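You operate a simulated robot arm through the tools that you are given. There is no shell and no other tool. Be economical: measure what you need, move in short steps, check, and stop when the job is done.

You are at the controls of a simulated robot arm. One attempt, no reset.

JOB
Take the tall white cap and leave it on the shelf under the pipe bench. Stack the bottle that says "cleaner" from the top of the workbench on top of the bottle labelled "sealer". Turn the bender knob to on. Fetch the black hose end from the top of the workbench and set it on the ledge under the couplings. Put one of the small dome caps from the top of the steel stand in the white tray. Do these in any order. Set down upright: black hose end.

It is judged by the outcome, as a careful person would: the job done as asked, and still so three seconds after it is handed in. It fails if anything else is knocked over, pushed out of place, dropped, spilled or broken. A push-on lid holds only when it is set on centred and level and pressed home; a screw cap is set on level and turned clockwise until tight.

ROBOT AND FRAMES
A 7-joint arm with a two-finger parallel gripper on a trunk, on a base that drives. Base frame: it is fixed to the floor where the robot stands at the start and does not move with it; the origin is under the middle of the robot, x ahead of it, y to its left, z up. Readings come in m, rad, newtons and seconds.
With the tool pointing down near the work surface it reaches from about 0.24 to 0.58 m from the robot's upright axis, wherever it stands. Its first joint turns from -2.897 to 2.897 rad. Places, roughly: bender knob [0.8, 1.2, 0.9]; black hose end (5x4x7 cm) [0.7, 1.4, 0.9]; bottle [0.75, -0.25, 1]; ledge under the couplings (60x24 cm) [0.86, 2.4, 0.8]; shelf under the pipe bench [0.9, 2.8, 0.4]; small dome cap (5x5x4 cm) [-4.3, 2.7, 0.8]; tall white cap (6x6x6 cm) [0.5, -0.2, 0.9]; white tray (20x15x5 cm) [-4, 2.8, 0.8]. Payload 3.4 kg.
The tool frame sits at the grasp point between the pads (the TCP): z along the fingers, y along the line on which they close. The tips reach 0.03 m beyond it. The gripper opens to 0.094 m. The fingers are 0.028 m wide and 0.01 m thick; the gripper's body (0.05 by 0.096 m) begins 0.055 m behind the TCP.
Orientation is told as [roll, pitch, yaw] about the base's x, y, z axes, in that order, counted from this pose: with the fingers straight down and closing along the base's y, the tool's x points along the base's -x, its y along +y and its z along -z.

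CONTROLS
- The arm moves only by the tool jog_arm. Its argument "moves" is text: rows parted by semicolons, each of 7 numbers parted by spaces: the shift along the tool's x, y, z in m, then the turn, a rotation vector about the tool's x, y, z in rad, then the finger opening in m, from 0 to 0.094. In form: x y z rx ry rz claw; .... A call has 1 to 12 rows; each row is the pose to reach, as a shift and turn from the pose commanded when the call began, along the tool's axes at that moment. A row lasts 0.2 s, in which the tool goes at most 0.05 m and 0.15 rad; a call with a longer step from one row to the next is refused whole, and so is a gripper value outside its range. A pose out of reach is approached as far as the arm can. The call stops where the force on the tool passes 40 N (or 10 N more than at its start, if that is more) or the arm is blocked; 0.2 s more then pass. Each finger travels about 0.072 m/s and halts on what it meets, pressing with about 21 N; the grip force reading is that of the motor and also rises with nothing between the fingers. The clock runs only during rows and for 0.2 s after the last one: add rows that repeat a pose to give the fingers time. It gives the time, the measured TCP pose, the force on the tool (base axes), the opening and the grip force at its end, in the units of the frame above (readings bear some noise), with the torque about the TCP (base axes, N m) and any sound that the robot's microphone picked up, and new pictures: "pictures" is both (left out), scene, wrist or none.
- Cameras (640 x 400 px; columns grow to the right, rows downward): "scene" is now at [0.0057, 0.098, 1.5887]; the picture's right is [-0.62, -0.78, 0.00], its down [-0.52, 0.42, -0.74] and it looks along [0.58, -0.46, -0.67] (base axes); focal length 282 px, centre (320, 200). "wrist" rides on the gripper at [0.076, 0.014, -0.103] in the tool frame; the picture's right is [-0.18, 0.98, 0.00], its down [-0.75, -0.14, -0.64] and it looks along [-0.63, -0.12, 0.77] (tool axes); focal length 243 px, centre (320, 200).
- move_column(by): slides the trunk up (or, below 0, down) by that many m; the arm and the scene camera ride with it, the base frame stays. It gives what a move gives, with no picture.
- roll_base(legs): drives the robot by 1 to 6 legs, each [ahead, left, turn to the left] in m, m and rad, along the robot's own axes; the way and the turn of a leg run together, so that a leg with both is an arc; at most 1.5 m and 3.142 rad a leg. The arm and the cameras ride along, it lands a little off, and it stops where it bumps. It gives what a move gives, and a new picture of the scene camera.
- head_to(pan, tilt): turns the head with the scene camera to pan (to the left, within 2.705 rad either way) and tilt (down, from -0.506 to 1.204), counted from straight ahead of the robot. It gives what a move gives, and a new picture of the scene camera.
- probe_pixels(camera, pixels): there is no depth. For up to 12 entries [column, row, z] of the newest picture of that camera ("zoom" is the newest enlarged one), the place [x, y] in the base frame at which the ray of that pixel passes the height z, good to about 0.002 m. It takes no simulated time.
- close_up(camera, box): a new picture of the part [left, top, right, bottom] of that camera's present view, enlarged. It takes no simulated time.
- sign_off(): hands the job in; it is judged then, once.

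Work in short steps. Measure before you move; look again where a grasp or a placing could have gone wrong, and mend it. You have 110 turns and 260 pictures in all, those below and enlarged ones among them. Open the gripper and draw the arm clear of the work before you hand the job in, unless the task says otherwise; then end with one line.

The tools are called after "Request:" by a JSON object that holds its "api" and its "payload". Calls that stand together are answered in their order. jog_arm: Moves the arm, as the interface text tells. Its arguments: {"type":"object","properties":{"moves":{"type":"string"},"pictures":{"type":"string","enum":["both","scene","wrist","none"]}},"required":["moves"]} The other tools are called the same way: move_column (by) slides the trunk up or down; roll_base (legs) drives the base; head_to (pan, tilt) turns the head that bears the scene camera; probe_pixels (camera, pixels) gives the place at which the rays of pixels pass given heights; close_up (camera, box) takes an enlarged picture of a part of a camera's view; sign_off () hands the job in.

At the start:

```text
time_s: 0.0
position: [0.3435, -0.0197, 1.3255]
tcp_rot: [0.0, 0.0, 0.001]
ft_force: [-0.2, 0.2, 0.7]
moment: [-0.01, 0.0, 0.0]
opening: 0.094
finger_force: 0.1
trunk travel left (down, up): [-0.25, 0.136]
robot x, y, heading: [0.0045, 0.0033, -0.001]
head pan, tilt: [-0.672, 0.731]
```

scene: 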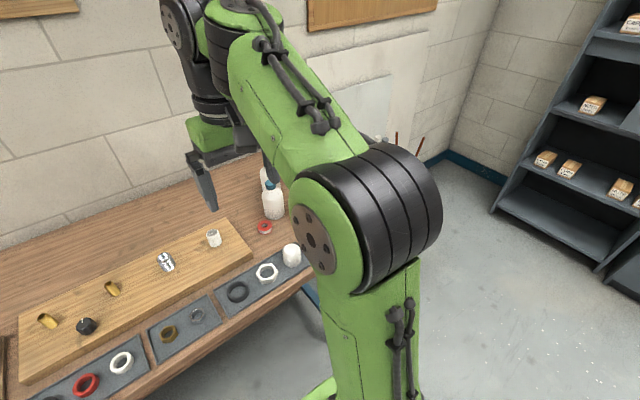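
wrist: 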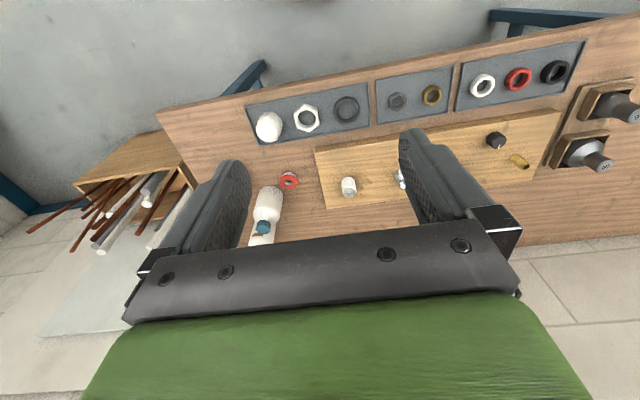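

The bench lies ahead; the tall white cap is near scene (291,254) and the bottles near (272,200). I enlarge those and look.

Request:
{"api": "close_up", "payload": {"camera": "scene", "box": [180, 140, 340, 300]}}

Request:
{"api": "close_up", "payload": {"camera": "wrist", "box": [220, 80, 380, 260]}}

Request:
{"api": "head_to", "payload": {"pan": 0.7, "tilt": 0.6}}

```text
2.50 times, centred on (260, 220) of scene
```

zoom: 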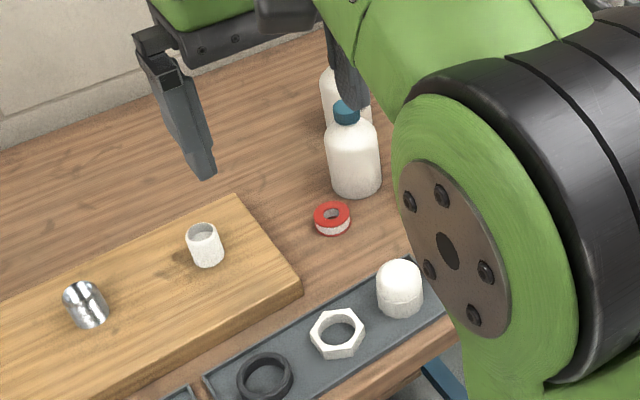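

```text
2.22 times, centred on (300, 170) of wrist
```

zoom: 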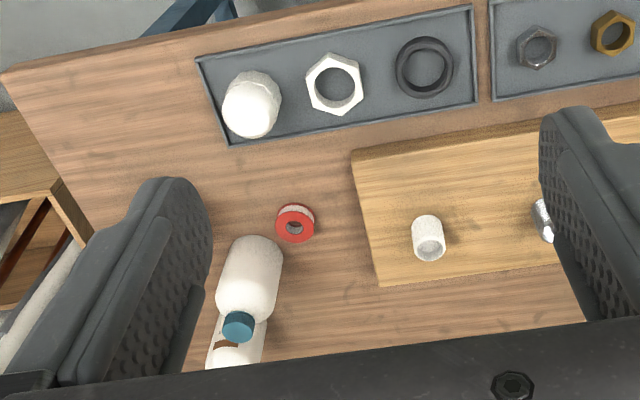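

```text
time_s: 1.5
position: [0.3451, -0.0183, 1.3258]
tcp_rot: [0.0, 0.002, 0.003]
ft_force: [-0.6, 0.1, 0.4]
moment: [-0.03, 0.0, -0.03]
opening: 0.0941
finger_force: 0.0
trunk travel left (down, up): [-0.25, 0.136]
robot x, y, heading: [0.0022, 0.0002, 0.001]
head pan, tilt: [0.7, 0.6]
```

scene: 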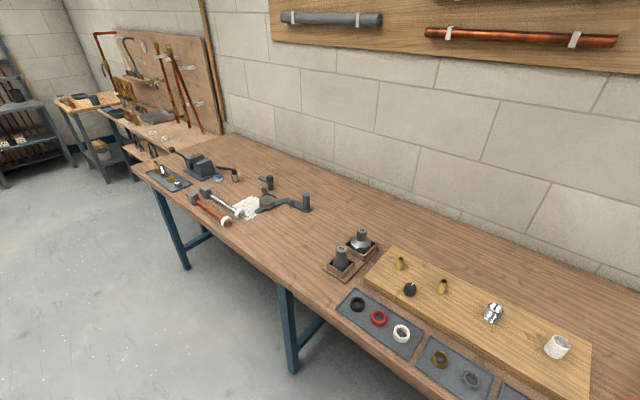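

The long bench runs to the left. I enlarge the area of knob, hose end and farther benches.

Request:
{"api": "close_up", "payload": {"camera": "scene", "box": [130, 130, 330, 255]}}

Request:
{"api": "close_up", "payload": {"camera": "scene", "box": [0, 20, 240, 170]}}

Request:
{"api": "close_up", "payload": {"camera": "scene", "box": [320, 220, 480, 320]}}

Request:
{"api": "head_to", "payload": {"pan": -0.15, "tilt": 0.75}}

```text
3.20 times, centred on (230, 192) of scene
```

zoom: 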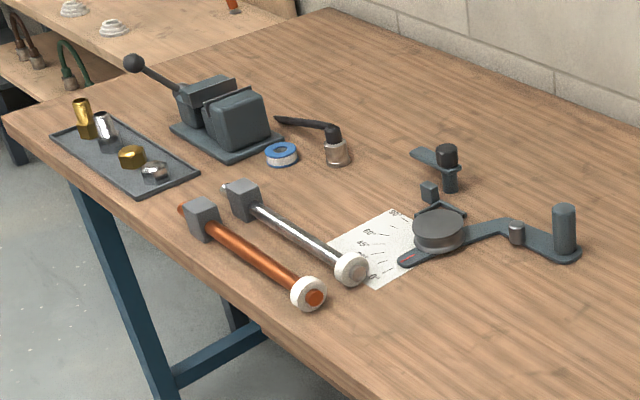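

```text
2.67 times, centred on (120, 95) of scene
```

zoom: 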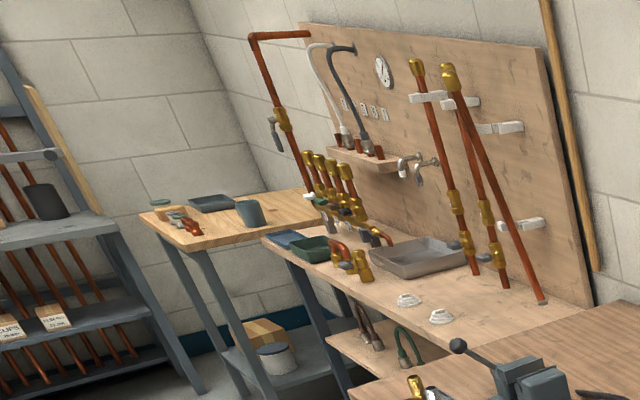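

```text
4.00 times, centred on (400, 270) of scene
```

zoom: 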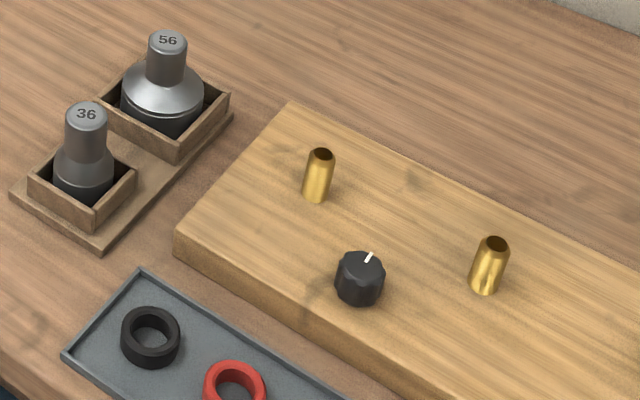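

```text
time_s: 2.7
position: [0.3441, -0.0191, 1.3266]
tcp_rot: [0.0, 0.0, 0.0]
ft_force: [0.4, -0.8, -1.2]
moment: [-0.03, -0.03, 0.02]
opening: 0.0937
finger_force: 0.0
trunk travel left (down, up): [-0.25, 0.136]
robot x, y, heading: [-0.0008, -0.0008, 0.004]
head pan, tilt: [-0.15, 0.75]
```

scene: 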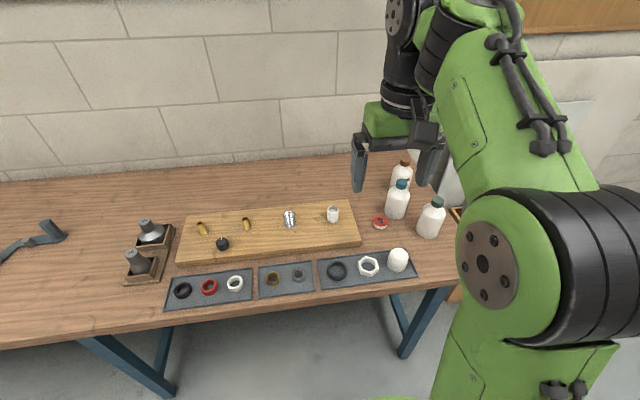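

Three bottles, caps brown, blue-teal, dark green. I enlarge them and locate things.

Request:
{"api": "close_up", "payload": {"camera": "scene", "box": [350, 140, 470, 290]}}

Request:
{"api": "probe_pixels", "payload": {"camera": "scene", "pixels": [[398, 270, 0.85], [396, 215, 0.85], [428, 235, 0.85], [222, 243, 0.87], [140, 270, 0.85], [400, 190, 0.85], [380, 225, 0.85], [40, 240, 0.87]]}}

```text
2.67 times, centred on (410, 215) of scene
```

zoom: 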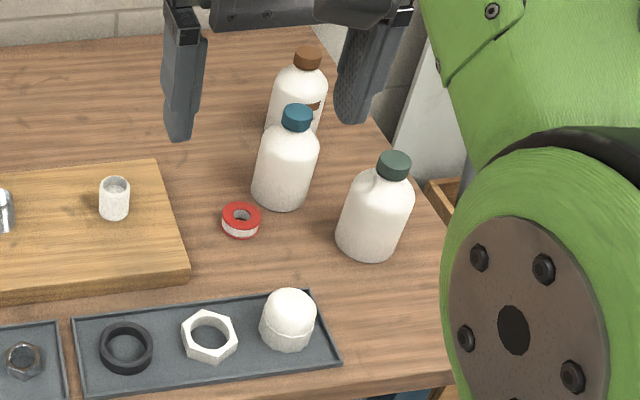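

```text
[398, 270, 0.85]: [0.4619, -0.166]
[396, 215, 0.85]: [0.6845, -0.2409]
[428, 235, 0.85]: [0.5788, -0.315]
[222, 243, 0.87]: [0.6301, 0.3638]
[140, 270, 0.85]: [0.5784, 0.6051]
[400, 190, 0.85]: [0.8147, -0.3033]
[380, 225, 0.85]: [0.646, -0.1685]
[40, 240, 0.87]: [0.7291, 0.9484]
```

Labels face away from me. I look to the right to see whether I can drive there, and behind for the steel stand.

Request:
{"api": "head_to", "payload": {"pan": -1.2, "tilt": 0.7}}

Request:
{"api": "head_to", "payload": {"pan": 2.6, "tilt": 0.3}}

Request:
{"api": "head_to", "payload": {"pan": 1.3, "tilt": 0.35}}

```text
time_s: 4.0
position: [0.3458, -0.02, 1.3256]
tcp_rot: [0.001, 0.001, 0.0]
ft_force: [-1.0, -0.4, 0.3]
moment: [-0.02, 0.01, -0.01]
opening: 0.0943
finger_force: 0.0
trunk travel left (down, up): [-0.25, 0.136]
robot x, y, heading: [-0.0015, -0.0007, -0.003]
head pan, tilt: [-1.201, 0.7]
```

scene: 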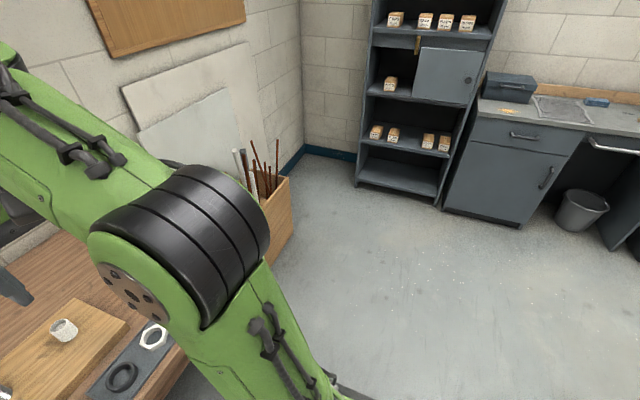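

```text
time_s: 7.1
position: [0.3454, -0.019, 1.3271]
tcp_rot: [-0.001, 0.001, -0.002]
ft_force: [-0.1, 0.4, 0.0]
moment: [-0.02, 0.02, 0.0]
opening: 0.0939
finger_force: 0.1
trunk travel left (down, up): [-0.25, 0.136]
robot x, y, heading: [0.0013, -0.001, -0.002]
head pan, tilt: [2.601, 0.3]
```

scene: 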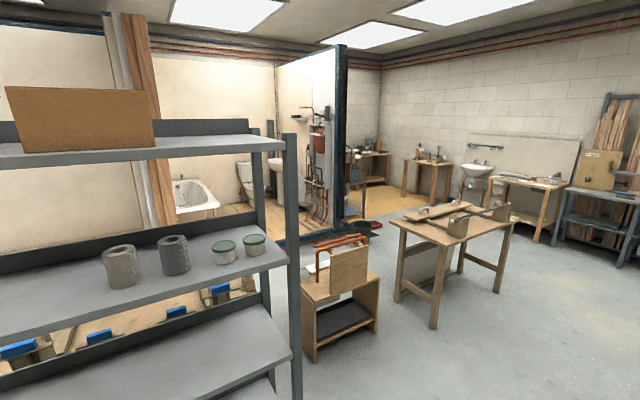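

```text
time_s: 8.6
position: [0.3451, -0.0184, 1.3247]
tcp_rot: [-0.001, -0.001, 0.0]
ft_force: [-0.6, 0.0, 0.4]
moment: [0.05, 0.01, -0.01]
opening: 0.0941
finger_force: 0.0
trunk travel left (down, up): [-0.25, 0.136]
robot x, y, heading: [-0.002, -0.0022, 0.001]
head pan, tilt: [1.3, 0.351]
```

scene: 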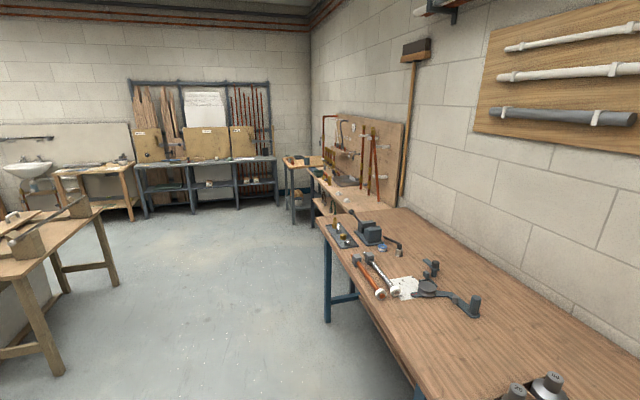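

Floor to the right is clear (box at pixel ~ (280,200) is against the bench end). I drive right 0.5 m and look at the bottles from there.

Request:
{"api": "roll_base", "payload": {"legs": [[0, -0.55, 0]]}}

Request:
{"api": "head_to", "payload": {"pan": 0.5, "tilt": 0.75}}

```text
time_s: 11.7
position: [0.346, -0.5566, 1.3249]
tcp_rot: [-0.001, 0.0, 0.007]
ft_force: [0.0, -0.2, 0.5]
moment: [0.01, 0.01, -0.03]
opening: 0.094
finger_force: 0.1
trunk travel left (down, up): [-0.25, 0.136]
robot x, y, heading: [0.0012, -0.5424, 0.012]
head pan, tilt: [1.3, 0.351]
```

scene: 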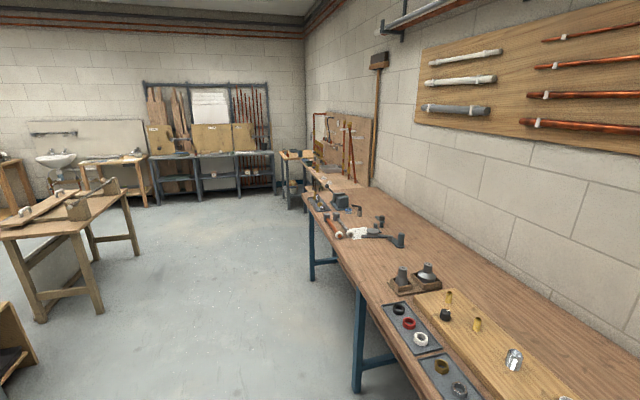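

```text
time_s: 12.8
position: [0.3473, -0.5563, 1.3251]
tcp_rot: [0.0, 0.0, 0.008]
ft_force: [-0.5, 0.4, 0.0]
moment: [0.0, -0.06, -0.03]
opening: 0.0939
finger_force: 0.0
trunk travel left (down, up): [-0.25, 0.136]
robot x, y, heading: [0.0021, -0.5371, 0.005]
head pan, tilt: [0.499, 0.75]
```

scene: 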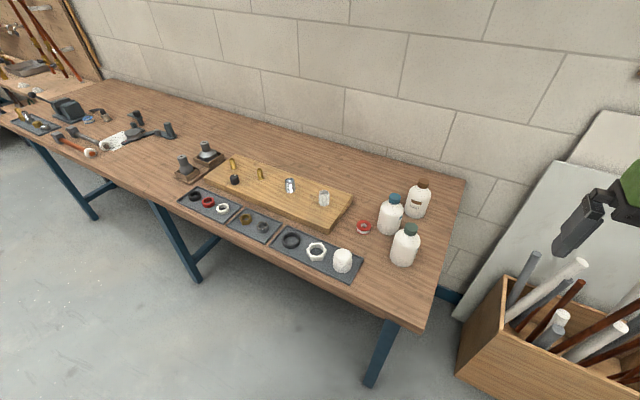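

Labels may now show; I enlarge the bottles around (405,215).

Request:
{"api": "close_up", "payload": {"camera": "scene", "box": [360, 170, 450, 275]}}

Request:
{"api": "close_up", "payload": {"camera": "wrist", "box": [0, 0, 640, 400]}}

Request:
{"api": "probe_pixels", "payload": {"camera": "scene", "pixels": [[465, 400, 0.0], [342, 268, 0.85], [404, 262, 0.85], [388, 230, 0.85], [415, 213, 0.85], [425, 330, 0.85], [465, 180, 0.85], [500, 280, 0.4]]}}

```text
3.81 times, centred on (405, 222) of scene
```

zoom: 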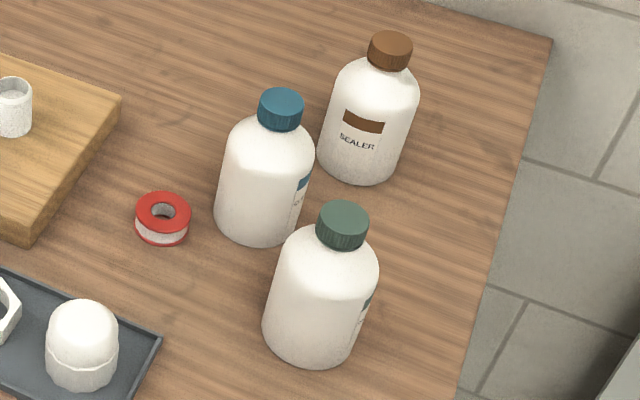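

```text
1.00 times, centred on (320, 200) of wrist (not enlarged: the box is as wide or as high as the picture)
```

zoom: 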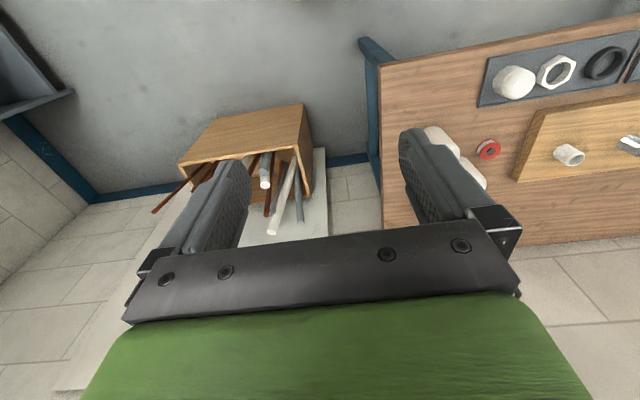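

```text
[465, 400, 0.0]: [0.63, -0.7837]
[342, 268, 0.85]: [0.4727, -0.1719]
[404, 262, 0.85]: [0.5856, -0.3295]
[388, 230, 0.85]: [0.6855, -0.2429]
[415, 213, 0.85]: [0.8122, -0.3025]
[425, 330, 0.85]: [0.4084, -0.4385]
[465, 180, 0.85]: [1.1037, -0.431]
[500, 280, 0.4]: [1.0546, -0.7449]
```

Brown cap = sealer. The other two face more to the right; I drive a further 0.6 m right to read them.

Request:
{"api": "roll_base", "payload": {"legs": [[0, -0.65, 0]]}}

Request:
{"api": "head_to", "payload": {"pan": 0.8, "tilt": 0.55}}

Request:
{"api": "close_up", "payload": {"camera": "scene", "box": [260, 140, 420, 240]}}

```text
time_s: 16.5
position: [0.3447, -1.2197, 1.3262]
tcp_rot: [0.0, 0.0, -0.009]
ft_force: [0.2, -0.4, -0.4]
moment: [0.0, 0.03, 0.03]
opening: 0.0937
finger_force: 0.0
trunk travel left (down, up): [-0.25, 0.136]
robot x, y, heading: [-0.0041, -1.198, -0.011]
head pan, tilt: [0.499, 0.75]
```

scene: 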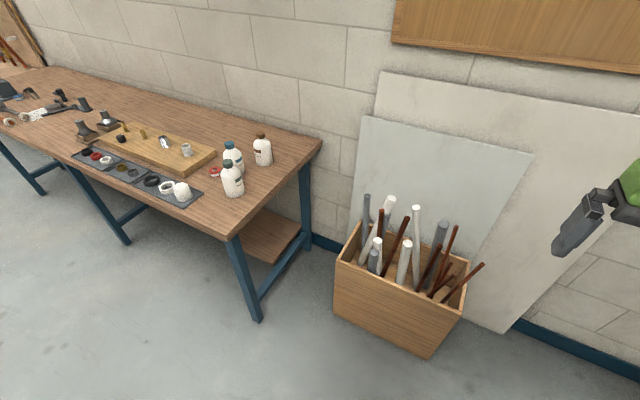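

```text
time_s: 17.3
position: [0.3449, -1.2198, 1.3264]
tcp_rot: [-0.001, -0.001, -0.008]
ft_force: [-0.1, -0.6, -0.2]
moment: [-0.01, 0.02, 0.04]
opening: 0.0937
finger_force: 0.1
trunk travel left (down, up): [-0.25, 0.136]
robot x, y, heading: [0.005, -1.1966, -0.016]
head pan, tilt: [0.799, 0.55]
```

scene: 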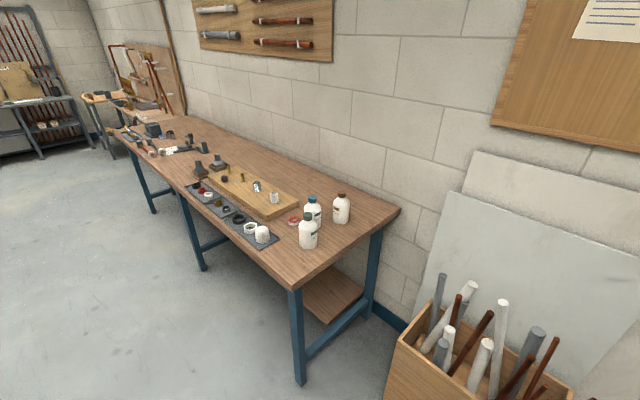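

```text
4.00 times, centred on (340, 190) of scene
```

zoom: 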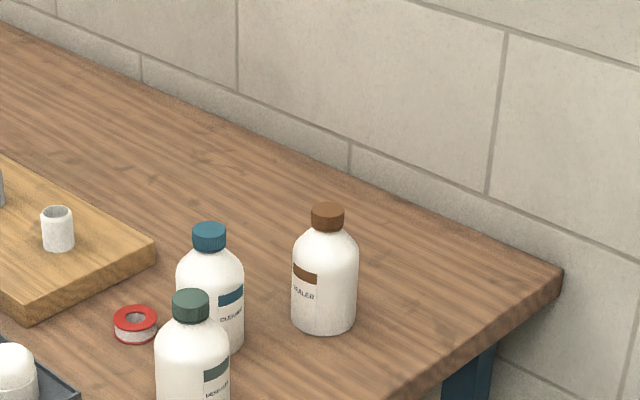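

Request:
{"api": "close_up", "payload": {"camera": "scene", "box": [290, 190, 354, 250]}}

```text
6.67 times, centred on (322, 220) of scene
```

zoom: 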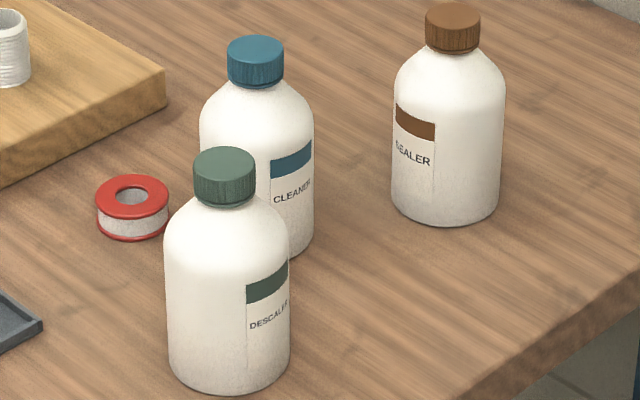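

Blue cap = CLEANER, brown = SEALER. Now I look down to see the robot's base footprint, and drive back toward the bench.

Request:
{"api": "head_to", "payload": {"pan": 0.7, "tilt": 1.2}}

Request:
{"api": "roll_base", "payload": {"legs": [[0, 0.95, 0]]}}

```text
time_s: 18.3
position: [0.3456, -1.2195, 1.326]
tcp_rot: [0.0, 0.0, -0.01]
ft_force: [-0.3, 0.8, -0.2]
moment: [0.04, 0.01, -0.02]
opening: 0.0939
finger_force: 0.0
trunk travel left (down, up): [-0.25, 0.136]
robot x, y, heading: [0.0031, -1.2023, -0.011]
head pan, tilt: [0.7, 1.201]
```

scene: 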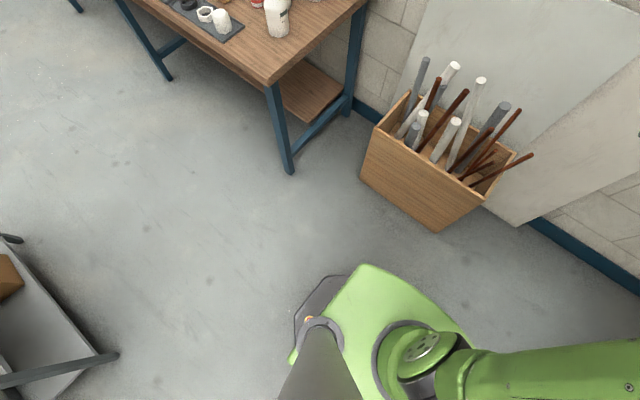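

```text
time_s: 23.2
position: [0.3538, -0.2758, 1.3253]
tcp_rot: [0.001, 0.0, -0.007]
ft_force: [0.3, 1.3, -0.9]
moment: [-0.02, 0.0, 0.0]
opening: 0.0939
finger_force: 0.2
trunk travel left (down, up): [-0.25, 0.136]
robot x, y, heading: [0.011, -0.2527, -0.01]
head pan, tilt: [0.7, 1.201]
```

scene: 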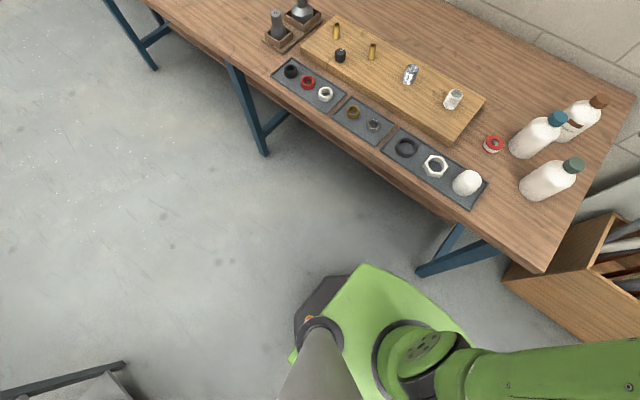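

I measure the base's front and the bench legs.

Request:
{"api": "probe_pixels", "payload": {"camera": "scene", "pixels": [[325, 280, 0.1], [362, 265, 0.3], [362, 265, 0.7], [420, 275, 0.0], [265, 155, 0.0], [545, 272, 0.85], [467, 190, 0.85], [370, 390, 1.0], [310, 320, 0.3], [472, 206, 0.85], [396, 128, 0.85], [515, 292, 0.4]]}}

```text
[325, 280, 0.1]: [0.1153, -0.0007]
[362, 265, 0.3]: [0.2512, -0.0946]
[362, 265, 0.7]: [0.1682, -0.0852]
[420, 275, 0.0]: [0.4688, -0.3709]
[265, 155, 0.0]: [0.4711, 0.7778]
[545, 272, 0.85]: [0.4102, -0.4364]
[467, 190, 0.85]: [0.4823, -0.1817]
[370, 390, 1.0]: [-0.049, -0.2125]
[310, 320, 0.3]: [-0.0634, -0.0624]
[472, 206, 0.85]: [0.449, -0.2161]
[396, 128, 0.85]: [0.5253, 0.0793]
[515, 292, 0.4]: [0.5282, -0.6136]
```

Base is narrow and can slip under the bench front between the legs. I drive ahead 0.14 m and left 0.12 m, then look at the bottles.

Request:
{"api": "roll_base", "payload": {"legs": [[0, 0.12, 0.01], [0.14, 0, 0]]}}

Request:
{"api": "head_to", "payload": {"pan": -0.2, "tilt": 0.9}}

```text
time_s: 25.4
position: [0.4987, -0.1506, 1.3261]
tcp_rot: [-0.001, 0.001, 0.001]
ft_force: [-0.2, -0.4, -0.7]
moment: [0.0, 0.03, -0.03]
opening: 0.094
finger_force: 0.0
trunk travel left (down, up): [-0.25, 0.136]
robot x, y, heading: [0.1535, -0.1318, 0.001]
head pan, tilt: [0.7, 1.201]
```

scene: 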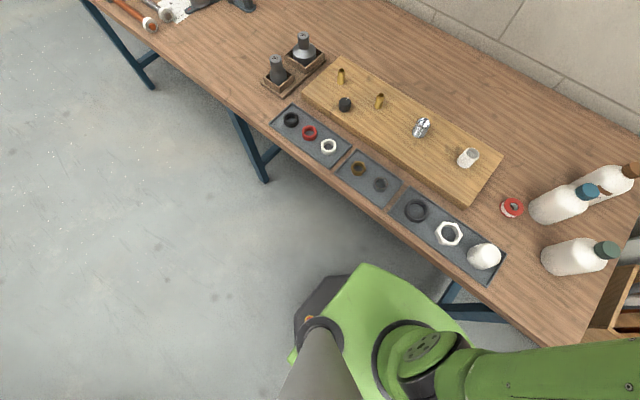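

```text
time_s: 26.6
position: [0.4981, -0.1515, 1.3259]
tcp_rot: [0.001, 0.0, 0.002]
ft_force: [0.6, 0.0, -0.1]
moment: [-0.01, 0.01, -0.04]
opening: 0.0942
finger_force: 0.0
trunk travel left (down, up): [-0.25, 0.136]
robot x, y, heading: [0.1502, -0.1345, 0.002]
head pan, tilt: [-0.201, 0.901]
```

scene: 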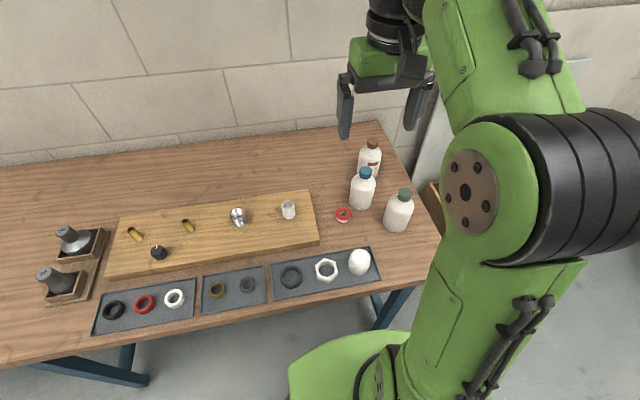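

I enlarge the bottle group to measure bases and cap tops.

Request:
{"api": "close_up", "payload": {"camera": "scene", "box": [325, 130, 425, 240]}}

Request:
{"api": "close_up", "payload": {"camera": "wrist", "box": [0, 0, 640, 400]}}

```text
3.64 times, centred on (375, 185) of scene
```

zoom: 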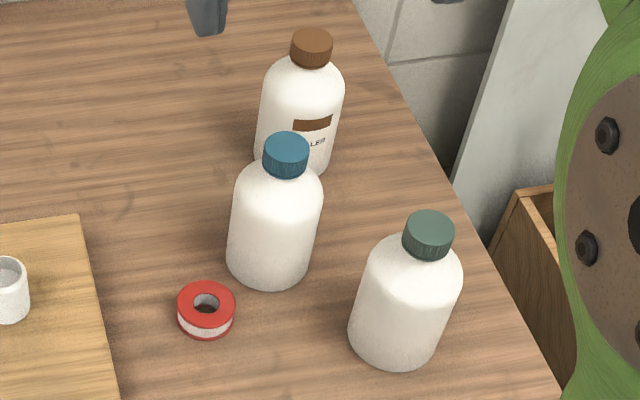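

```text
1.00 times, centred on (320, 200) of wrist (not enlarged: the box is as wide or as high as the picture)
```

zoom: 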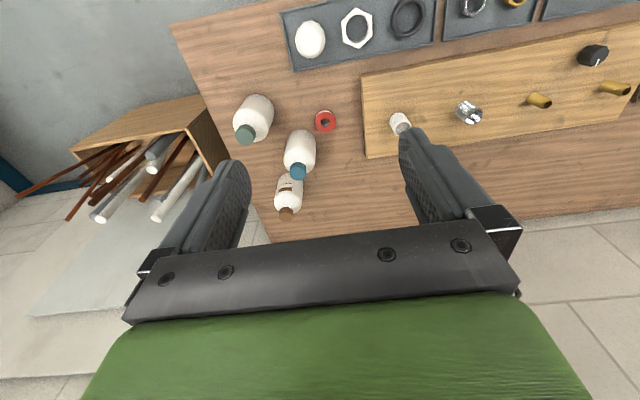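

I triangulate cap tops using both cameras.

Request:
{"api": "probe_pixels", "payload": {"camera": "scene", "pixels": [[365.7, 169.9, 1.0], [365.7, 169.9, 1.05], [372.8, 141, 1.0], [372.8, 141, 1.05], [360.9, 202.5, 0.85], [404.9, 191.9, 1.0], [404.9, 191.9, 1.05], [368.5, 174.5, 0.85], [360.5, 209.2, 0.85], [350, 205, 0.85]]}}

Request:
{"api": "probe_pixels", "payload": {"camera": "wrist", "pixels": [[299, 171, 1.0], [299, 171, 1.05], [286, 211, 1.0], [286, 211, 1.05], [244, 134, 1.0], [244, 134, 1.05], [310, 40, 0.9], [310, 40, 0.92]]}}

```text
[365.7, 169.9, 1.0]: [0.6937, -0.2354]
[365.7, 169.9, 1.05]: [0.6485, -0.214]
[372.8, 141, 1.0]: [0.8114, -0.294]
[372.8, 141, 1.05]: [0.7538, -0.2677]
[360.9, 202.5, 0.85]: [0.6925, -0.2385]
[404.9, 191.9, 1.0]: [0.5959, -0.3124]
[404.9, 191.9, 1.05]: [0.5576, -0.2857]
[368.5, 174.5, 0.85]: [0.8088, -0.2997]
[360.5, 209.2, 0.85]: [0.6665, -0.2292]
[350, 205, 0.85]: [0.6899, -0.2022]
```

```text
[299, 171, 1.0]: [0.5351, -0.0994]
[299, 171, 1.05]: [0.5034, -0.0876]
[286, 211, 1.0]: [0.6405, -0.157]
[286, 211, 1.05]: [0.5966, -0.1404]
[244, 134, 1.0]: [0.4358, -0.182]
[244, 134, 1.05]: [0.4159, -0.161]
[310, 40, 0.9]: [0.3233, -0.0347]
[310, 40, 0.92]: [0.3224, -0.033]
```

Cleaner at ≈(0.692,-0.237), cap top ≈1.0; sealer ≈(0.810,-0.297). I lower the trunk 0.1 for more reach, then move above the cleaner's cap.

Request:
{"api": "move_column", "payload": {"by": -0.1}}

Request:
{"api": "jog_arm", "payload": {"moves": "-0.04 -0.017 0.02 0 0 0 0.08; -0.08 -0.034 0.04 0 0 0 0.075; -0.12 -0.051 0.06 0 0 0 0.07; -0.16 -0.068 0.08 0 0 0 0.07; -0.195 -0.085 0.10 0 0 0 0.07; -0.195 -0.085 0.12 0 0 0 0.07; -0.195 -0.085 0.12 0 0 0 0.07"}}

```text
time_s: 28.0
position: [0.4968, -0.1503, 1.2265]
tcp_rot: [0.0, 0.001, 0.001]
ft_force: [0.6, 0.5, -0.1]
moment: [0.0, -0.02, 0.0]
opening: 0.094
finger_force: 0.1
trunk travel left (down, up): [-0.15, 0.236]
robot x, y, heading: [0.1543, -0.1332, 0.002]
head pan, tilt: [-0.201, 0.901]
```

```text
time_s: 29.0
position: [0.6593, -0.2222, 1.139]
tcp_rot: [-0.008, -0.014, -0.039]
ft_force: [15.3, -15.7, -23.7]
moment: [1.38, -0.06, 0.93]
opening: 0.0699
finger_force: 0.0
out of reach, approached as far as the arm can: row 5
trunk travel left (down, up): [-0.15, 0.236]
robot x, y, heading: [0.1528, -0.131, 0.005]
head pan, tilt: [-0.201, 0.901]
stopped in row 5: the force on the tool passed its limit at 209 N (the readings are from after the stop); the commanded pose is now the measured one
```

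scene: 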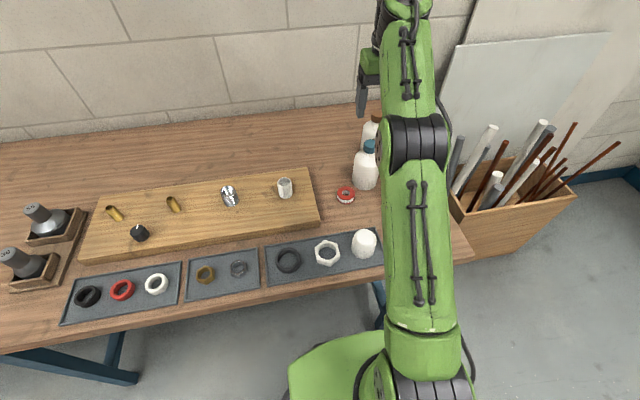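
wrist: 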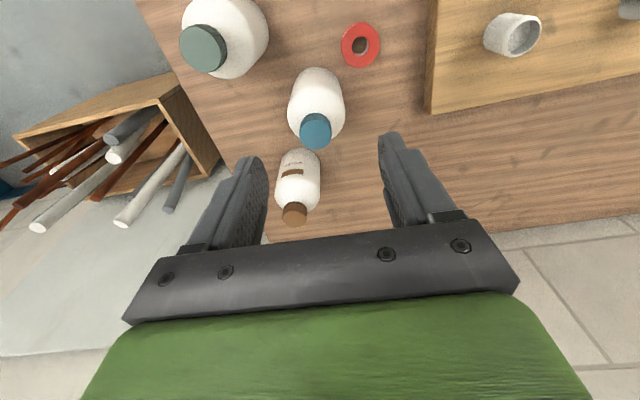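

The arm is stretched: its shoulder is low, so lowering was wrong. I back off, check the bottles, then raise the trunk.

Request:
{"api": "jog_arm", "payload": {"moves": "0.03 0.01 0 0 0 0 0.07; 0.06 0.03 0 0 0 0 0.07; 0.06 0.03 0 0 0 0 0.07", "pictures": "none"}}

Request:
{"api": "move_column", "payload": {"by": 0.2}}

Request:
{"api": "head_to", "payload": {"pan": -0.2, "tilt": 0.9}}

```text
time_s: 29.8
position: [0.5977, -0.1887, 1.1392]
tcp_rot: [-0.006, -0.012, -0.041]
ft_force: [-0.5, 0.2, -0.4]
moment: [-0.01, 0.02, 0.0]
opening: 0.0699
finger_force: 0.1
trunk travel left (down, up): [-0.15, 0.236]
robot x, y, heading: [0.1529, -0.1307, 0.001]
head pan, tilt: [-0.201, 0.901]
```

```text
time_s: 32.0
position: [0.5985, -0.1889, 1.3384]
tcp_rot: [-0.005, -0.009, -0.041]
ft_force: [-0.6, -0.6, -0.3]
moment: [0.02, 0.02, 0.0]
opening: 0.0703
finger_force: 0.2
trunk travel left (down, up): [-0.35, 0.036]
robot x, y, heading: [0.1542, -0.1338, 0.004]
head pan, tilt: [-0.201, 0.901]
```

```text
time_s: 32.6
position: [0.5978, -0.189, 1.3378]
tcp_rot: [-0.006, -0.011, -0.039]
ft_force: [-0.1, -0.5, -0.3]
moment: [0.02, -0.02, -0.02]
opening: 0.0701
finger_force: 0.0
trunk travel left (down, up): [-0.35, 0.036]
robot x, y, heading: [0.1535, -0.1282, 0.004]
head pan, tilt: [-0.201, 0.901]
```

scene: 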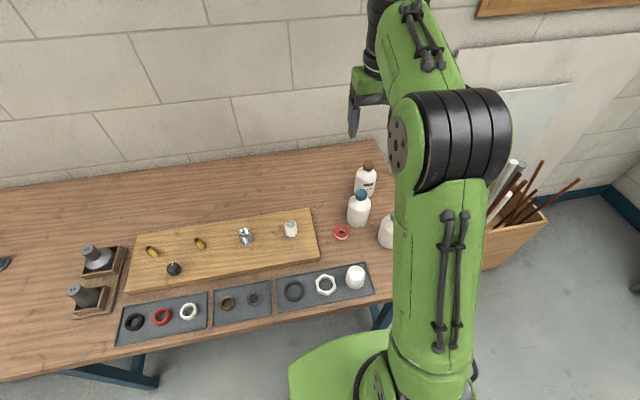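

Trunk is raised; bottles still stand. I move above the cleaner's cap to z≈1.10 and square the tool.

Request:
{"api": "jog_arm", "payload": {"moves": "-0.03 -0.012 0.03 0 0 -0.01 0.07; -0.06 -0.026 0.06 0 0 -0.02 0.07; -0.096 -0.043 0.08 -0.003 0.006 -0.03 0.07; -0.096 -0.043 0.125 -0.006 0.011 -0.04 0.07; -0.096 -0.043 0.17 -0.006 0.011 -0.04 0.07; -0.096 -0.043 0.215 -0.006 0.011 -0.04 0.07; -0.096 -0.043 0.238 -0.006 0.011 -0.04 0.07; -0.096 -0.043 0.238 -0.006 0.011 -0.04 0.07"}}

```text
time_s: 34.4
position: [0.6957, -0.2384, 1.1033]
tcp_rot: [0.002, 0.0, -0.002]
ft_force: [0.0, 0.2, -0.5]
moment: [0.0, 0.0, 0.0]
opening: 0.0702
finger_force: 0.0
trunk travel left (down, up): [-0.35, 0.036]
robot x, y, heading: [0.1586, -0.1322, 0.002]
head pan, tilt: [-0.201, 0.901]
```

scene: 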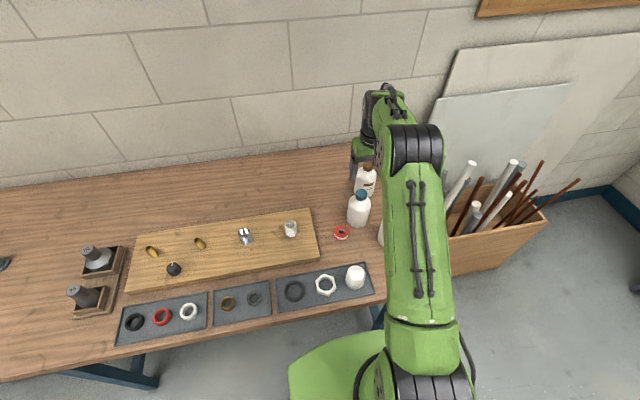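
wrist: 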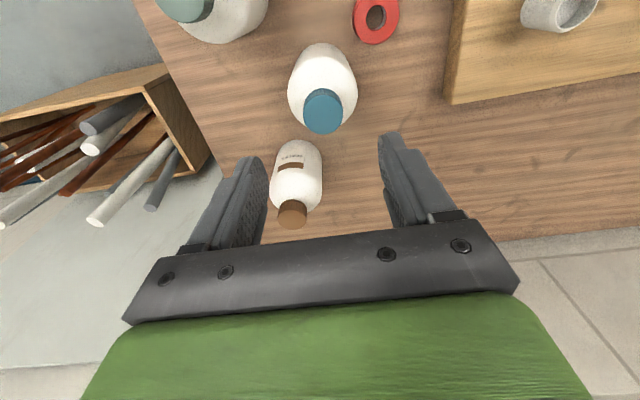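

Measure caps from both views: cleaner wrist (323,112), scene (361,195); sealer wrist (292,215), scene (368,168).

Request:
{"api": "close_up", "payload": {"camera": "scene", "box": [330, 150, 400, 240]}}

Request:
{"api": "probe_pixels", "payload": {"camera": "wrist", "pixels": [[323.5, 111, 0.98], [323.5, 111, 1.0], [323.5, 111, 1.02], [292, 214, 1.0], [292, 214, 0.98], [325, 55, 0.85]]}}

```text
4.44 times, centred on (365, 195) of scene
```

zoom: 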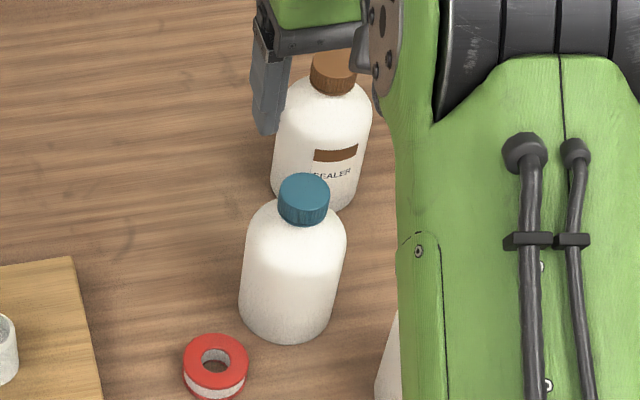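

```text
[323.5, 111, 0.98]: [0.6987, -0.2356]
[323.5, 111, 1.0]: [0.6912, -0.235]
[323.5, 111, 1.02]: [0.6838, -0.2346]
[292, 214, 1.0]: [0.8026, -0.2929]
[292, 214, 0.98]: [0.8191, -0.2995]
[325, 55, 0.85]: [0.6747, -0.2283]
```

Request:
{"api": "probe_pixels", "payload": {"camera": "zoom", "pixels": [[304, 186, 0.98], [304, 186, 1.0], [304, 186, 1.02], [288, 312, 0.85], [334, 64, 1.0], [334, 64, 0.98], [315, 185, 0.85], [280, 186, 1.0], [328, 186, 1.0], [240, 290, 0.86], [335, 305, 0.86]]}}

```text
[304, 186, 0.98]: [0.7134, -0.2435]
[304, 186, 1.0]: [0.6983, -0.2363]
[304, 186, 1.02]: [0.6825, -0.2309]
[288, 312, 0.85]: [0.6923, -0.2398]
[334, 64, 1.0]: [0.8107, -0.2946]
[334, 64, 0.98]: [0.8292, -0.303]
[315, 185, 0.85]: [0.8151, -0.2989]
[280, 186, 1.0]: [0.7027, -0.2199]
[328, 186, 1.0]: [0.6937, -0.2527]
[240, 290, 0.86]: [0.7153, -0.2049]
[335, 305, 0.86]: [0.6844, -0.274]
```

Cap top ≈1.0–1.015 at (0.691,-0.236). I descend so the tips are at 0.985 and close on the cap.

Request:
{"api": "jog_arm", "payload": {"moves": "0.005 0.002 0.04 0 0 0 0.07; 0.005 0.002 0.07 0 0 0 0.07; 0.005 0.002 0.088 0 0 0 0.07; 0.005 0.002 0.088 0 0 0 0.05; 0.005 0.002 0.088 0 0 0 0.03; 0.005 0.002 0.088 0 0 0 0.0; 0.005 0.002 0.088 0 0 0 0.0; 0.005 0.002 0.088 0 0 0 0.0"}}

```text
time_s: 36.2
position: [0.6893, -0.2365, 1.0145]
tcp_rot: [0.003, 0.0, -0.001]
ft_force: [-0.7, -0.2, 0.1]
moment: [0.07, 0.07, -0.02]
opening: 0.0347
finger_force: 21.0
trunk travel left (down, up): [-0.35, 0.036]
robot x, y, heading: [0.1515, -0.1354, 0.002]
head pan, tilt: [-0.201, 0.901]
```

scene: 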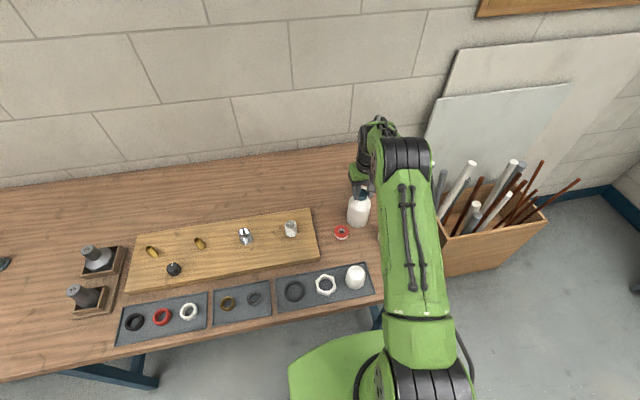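
wrist: 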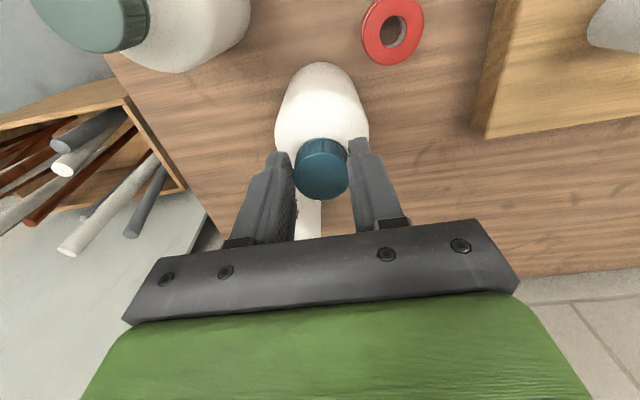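

Cap gripped (0.0347 m). Lift 0.19 straight up.

Request:
{"api": "jog_arm", "payload": {"moves": "0 0 -0.02 0 0 0 0; 0 0 -0.06 0 0 0 0; 0 0 -0.10 0 0 0 0; 0 0 -0.145 0 0 0 0; 0 0 -0.19 0 0 0 0; 0 0 -0.19 0 0 0 0"}}

Request:
{"api": "close_up", "payload": {"camera": "scene", "box": [320, 80, 420, 240]}}

```text
time_s: 37.6
position: [0.6896, -0.2338, 1.2021]
tcp_rot: [0.002, 0.001, -0.004]
ft_force: [-0.5, 0.4, 0.5]
moment: [0.0, 0.03, 0.02]
opening: 0.0
finger_force: 20.9
trunk travel left (down, up): [-0.35, 0.036]
robot x, y, heading: [0.1513, -0.1297, 0.004]
head pan, tilt: [-0.201, 0.901]
```

scene: 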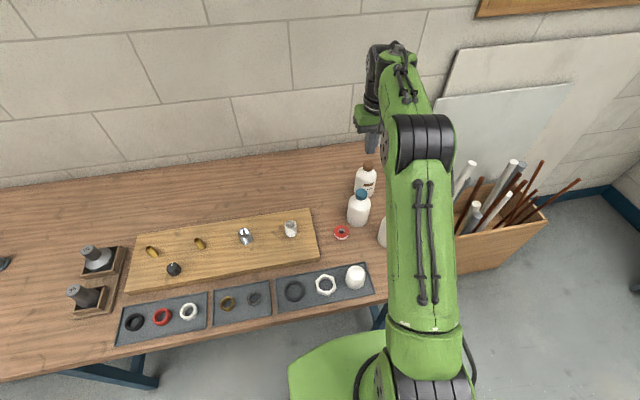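
wrist: 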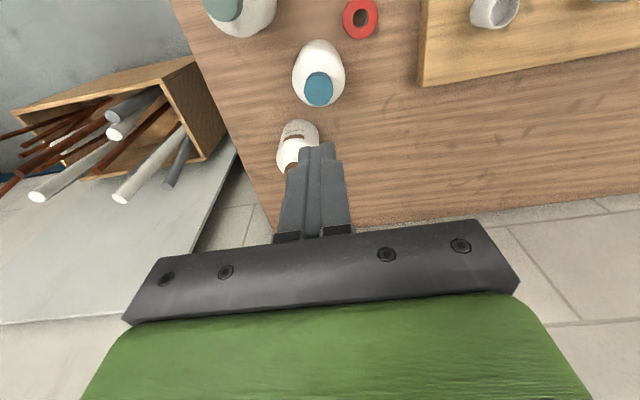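

```text
2.50 times, centred on (370, 160) of scene
```

zoom: 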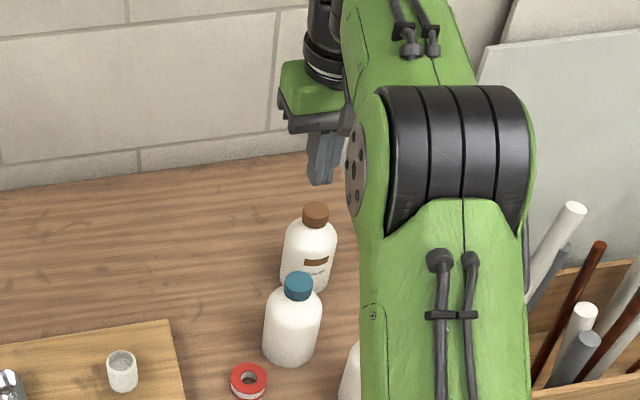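

The fingers slipped off the cap top (opening now 0); the bottle still stands. I re-measure with this wrist view.

Request:
{"api": "close_up", "payload": {"camera": "wrist", "box": [240, 20, 400, 120]}}

```text
4.00 times, centred on (320, 70) of wrist
```

zoom: 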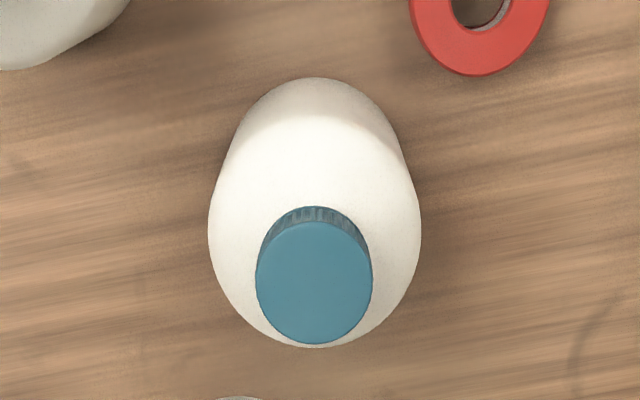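

Request:
{"api": "probe_pixels", "payload": {"camera": "zoom", "pixels": [[314, 283, 0.98], [314, 283, 1.0], [314, 283, 0.96], [256, 280, 0.98], [372, 280, 0.98], [314, 222, 0.98], [314, 343, 0.98], [256, 280, 1.0], [372, 280, 1.0]]}}

```text
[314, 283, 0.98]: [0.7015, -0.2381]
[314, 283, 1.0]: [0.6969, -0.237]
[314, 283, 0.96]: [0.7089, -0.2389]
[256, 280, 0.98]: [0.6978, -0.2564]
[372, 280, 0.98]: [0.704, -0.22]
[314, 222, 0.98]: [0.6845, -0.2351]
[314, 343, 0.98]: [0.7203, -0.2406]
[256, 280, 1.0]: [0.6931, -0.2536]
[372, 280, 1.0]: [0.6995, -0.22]
```

Cap top ≈0.997 at (0.697,-0.237): I was shallow and 8 mm short. I go again deeper, with the jaws open to 0.06.

Request:
{"api": "jog_arm", "payload": {"moves": "-0.007 -0.003 0.0 0 0 0 0.06; -0.007 -0.003 0.05 0 0 0 0.06; -0.007 -0.003 0.10 0 0 0 0.06; -0.007 -0.003 0.15 0 0 0 0.06; -0.007 -0.003 0.18 0 0 0 0.06; -0.007 -0.003 0.195 0 0 0 0.06; -0.007 -0.003 0.195 0 0 0 0.06"}}

```text
time_s: 39.2
position: [0.6967, -0.2361, 1.0094]
tcp_rot: [0.002, 0.001, -0.002]
ft_force: [-0.1, 0.4, 0.2]
moment: [0.02, 0.01, 0.0]
opening: 0.0601
finger_force: 0.1
trunk travel left (down, up): [-0.35, 0.036]
robot x, y, heading: [0.1536, -0.1371, 0.007]
head pan, tilt: [-0.201, 0.901]
```

scene: 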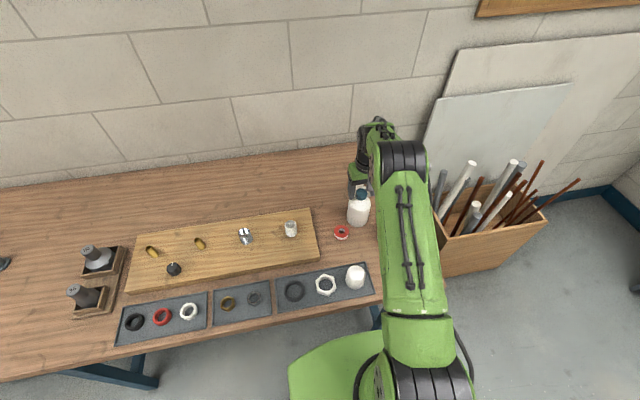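
wrist: 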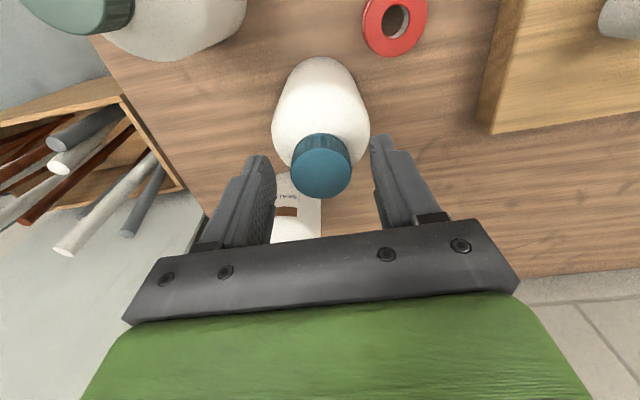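

The cap centre sits where the grasp axis projects (321,173). I go 8 mm deeper, close, and lift 4 cm as a test.

Request:
{"api": "jog_arm", "payload": {"moves": "0 0 0.008 0 0 0 0.06; 0 0 0.008 0 0 0 0.04; 0 0 0.008 0 0 0 0.0; 0 0 0.008 0 0 0 0.0; 0 0 0.008 0 0 0 0.0; 0 0 0.008 0 0 0 0; 0 0 -0.012 0 0 0 0; 0 0 -0.032 0 0 0 0; 0 0 -0.032 0 0 0 0"}}

```text
time_s: 41.2
position: [0.6971, -0.2403, 1.0401]
tcp_rot: [0.001, 0.001, -0.001]
ft_force: [-0.7, 0.5, -4.2]
moment: [-0.02, -0.01, 0.0]
opening: 0.0351
finger_force: 20.7
trunk travel left (down, up): [-0.35, 0.036]
robot x, y, heading: [0.1535, -0.1297, -0.002]
head pan, tilt: [-0.201, 0.901]
```

scene: 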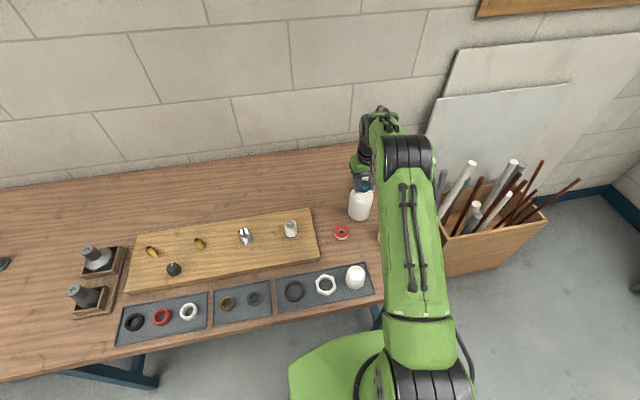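
wrist: 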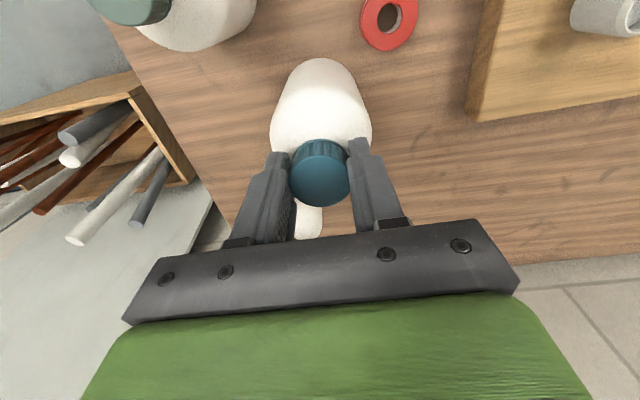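

Holding it (−4.2 N). I lift to ≈1.21 and look at the sealer again.

Request:
{"api": "jog_arm", "payload": {"moves": "0 0 -0.04 0 0 0 0; 0 0 -0.08 0 0 0 0; 0 0 -0.12 0 0 0 0; 0 0 -0.16 0 0 0 0; 0 0 -0.175 0 0 0 0; 0 0 -0.175 0 0 0 0"}}

Request:
{"api": "close_up", "payload": {"camera": "scene", "box": [320, 80, 420, 240]}}

Request:
{"api": "close_up", "payload": {"camera": "scene", "box": [350, 155, 385, 215]}}

```text
time_s: 42.6
position: [0.6969, -0.2376, 1.2155]
tcp_rot: [0.002, 0.001, -0.002]
ft_force: [0.0, 0.2, -3.8]
moment: [-0.05, 0.02, 0.01]
opening: 0.0351
finger_force: 20.9
trunk travel left (down, up): [-0.35, 0.036]
robot x, y, heading: [0.1522, -0.1328, 0.001]
head pan, tilt: [-0.201, 0.901]
```

scene: 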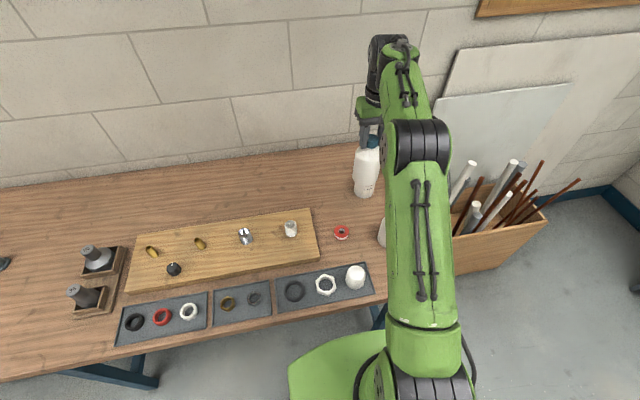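
wrist: 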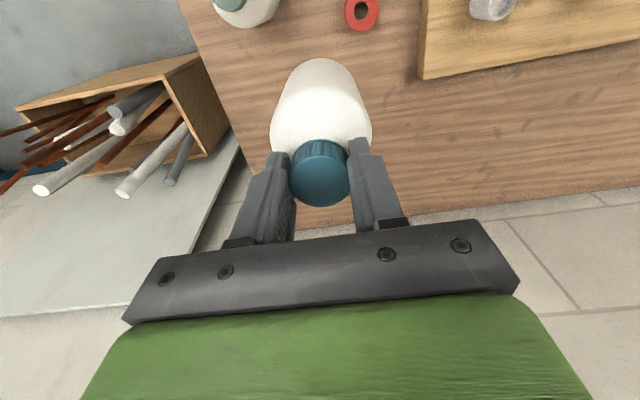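

```text
2.50 times, centred on (370, 160) of scene
```

zoom: 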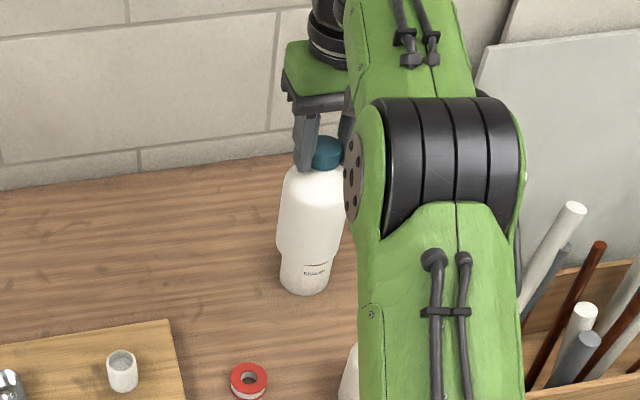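

```text
6.67 times, centred on (368, 185) of scene
```

zoom: 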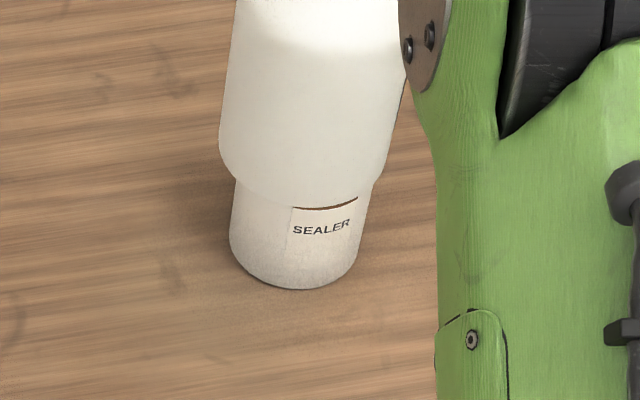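

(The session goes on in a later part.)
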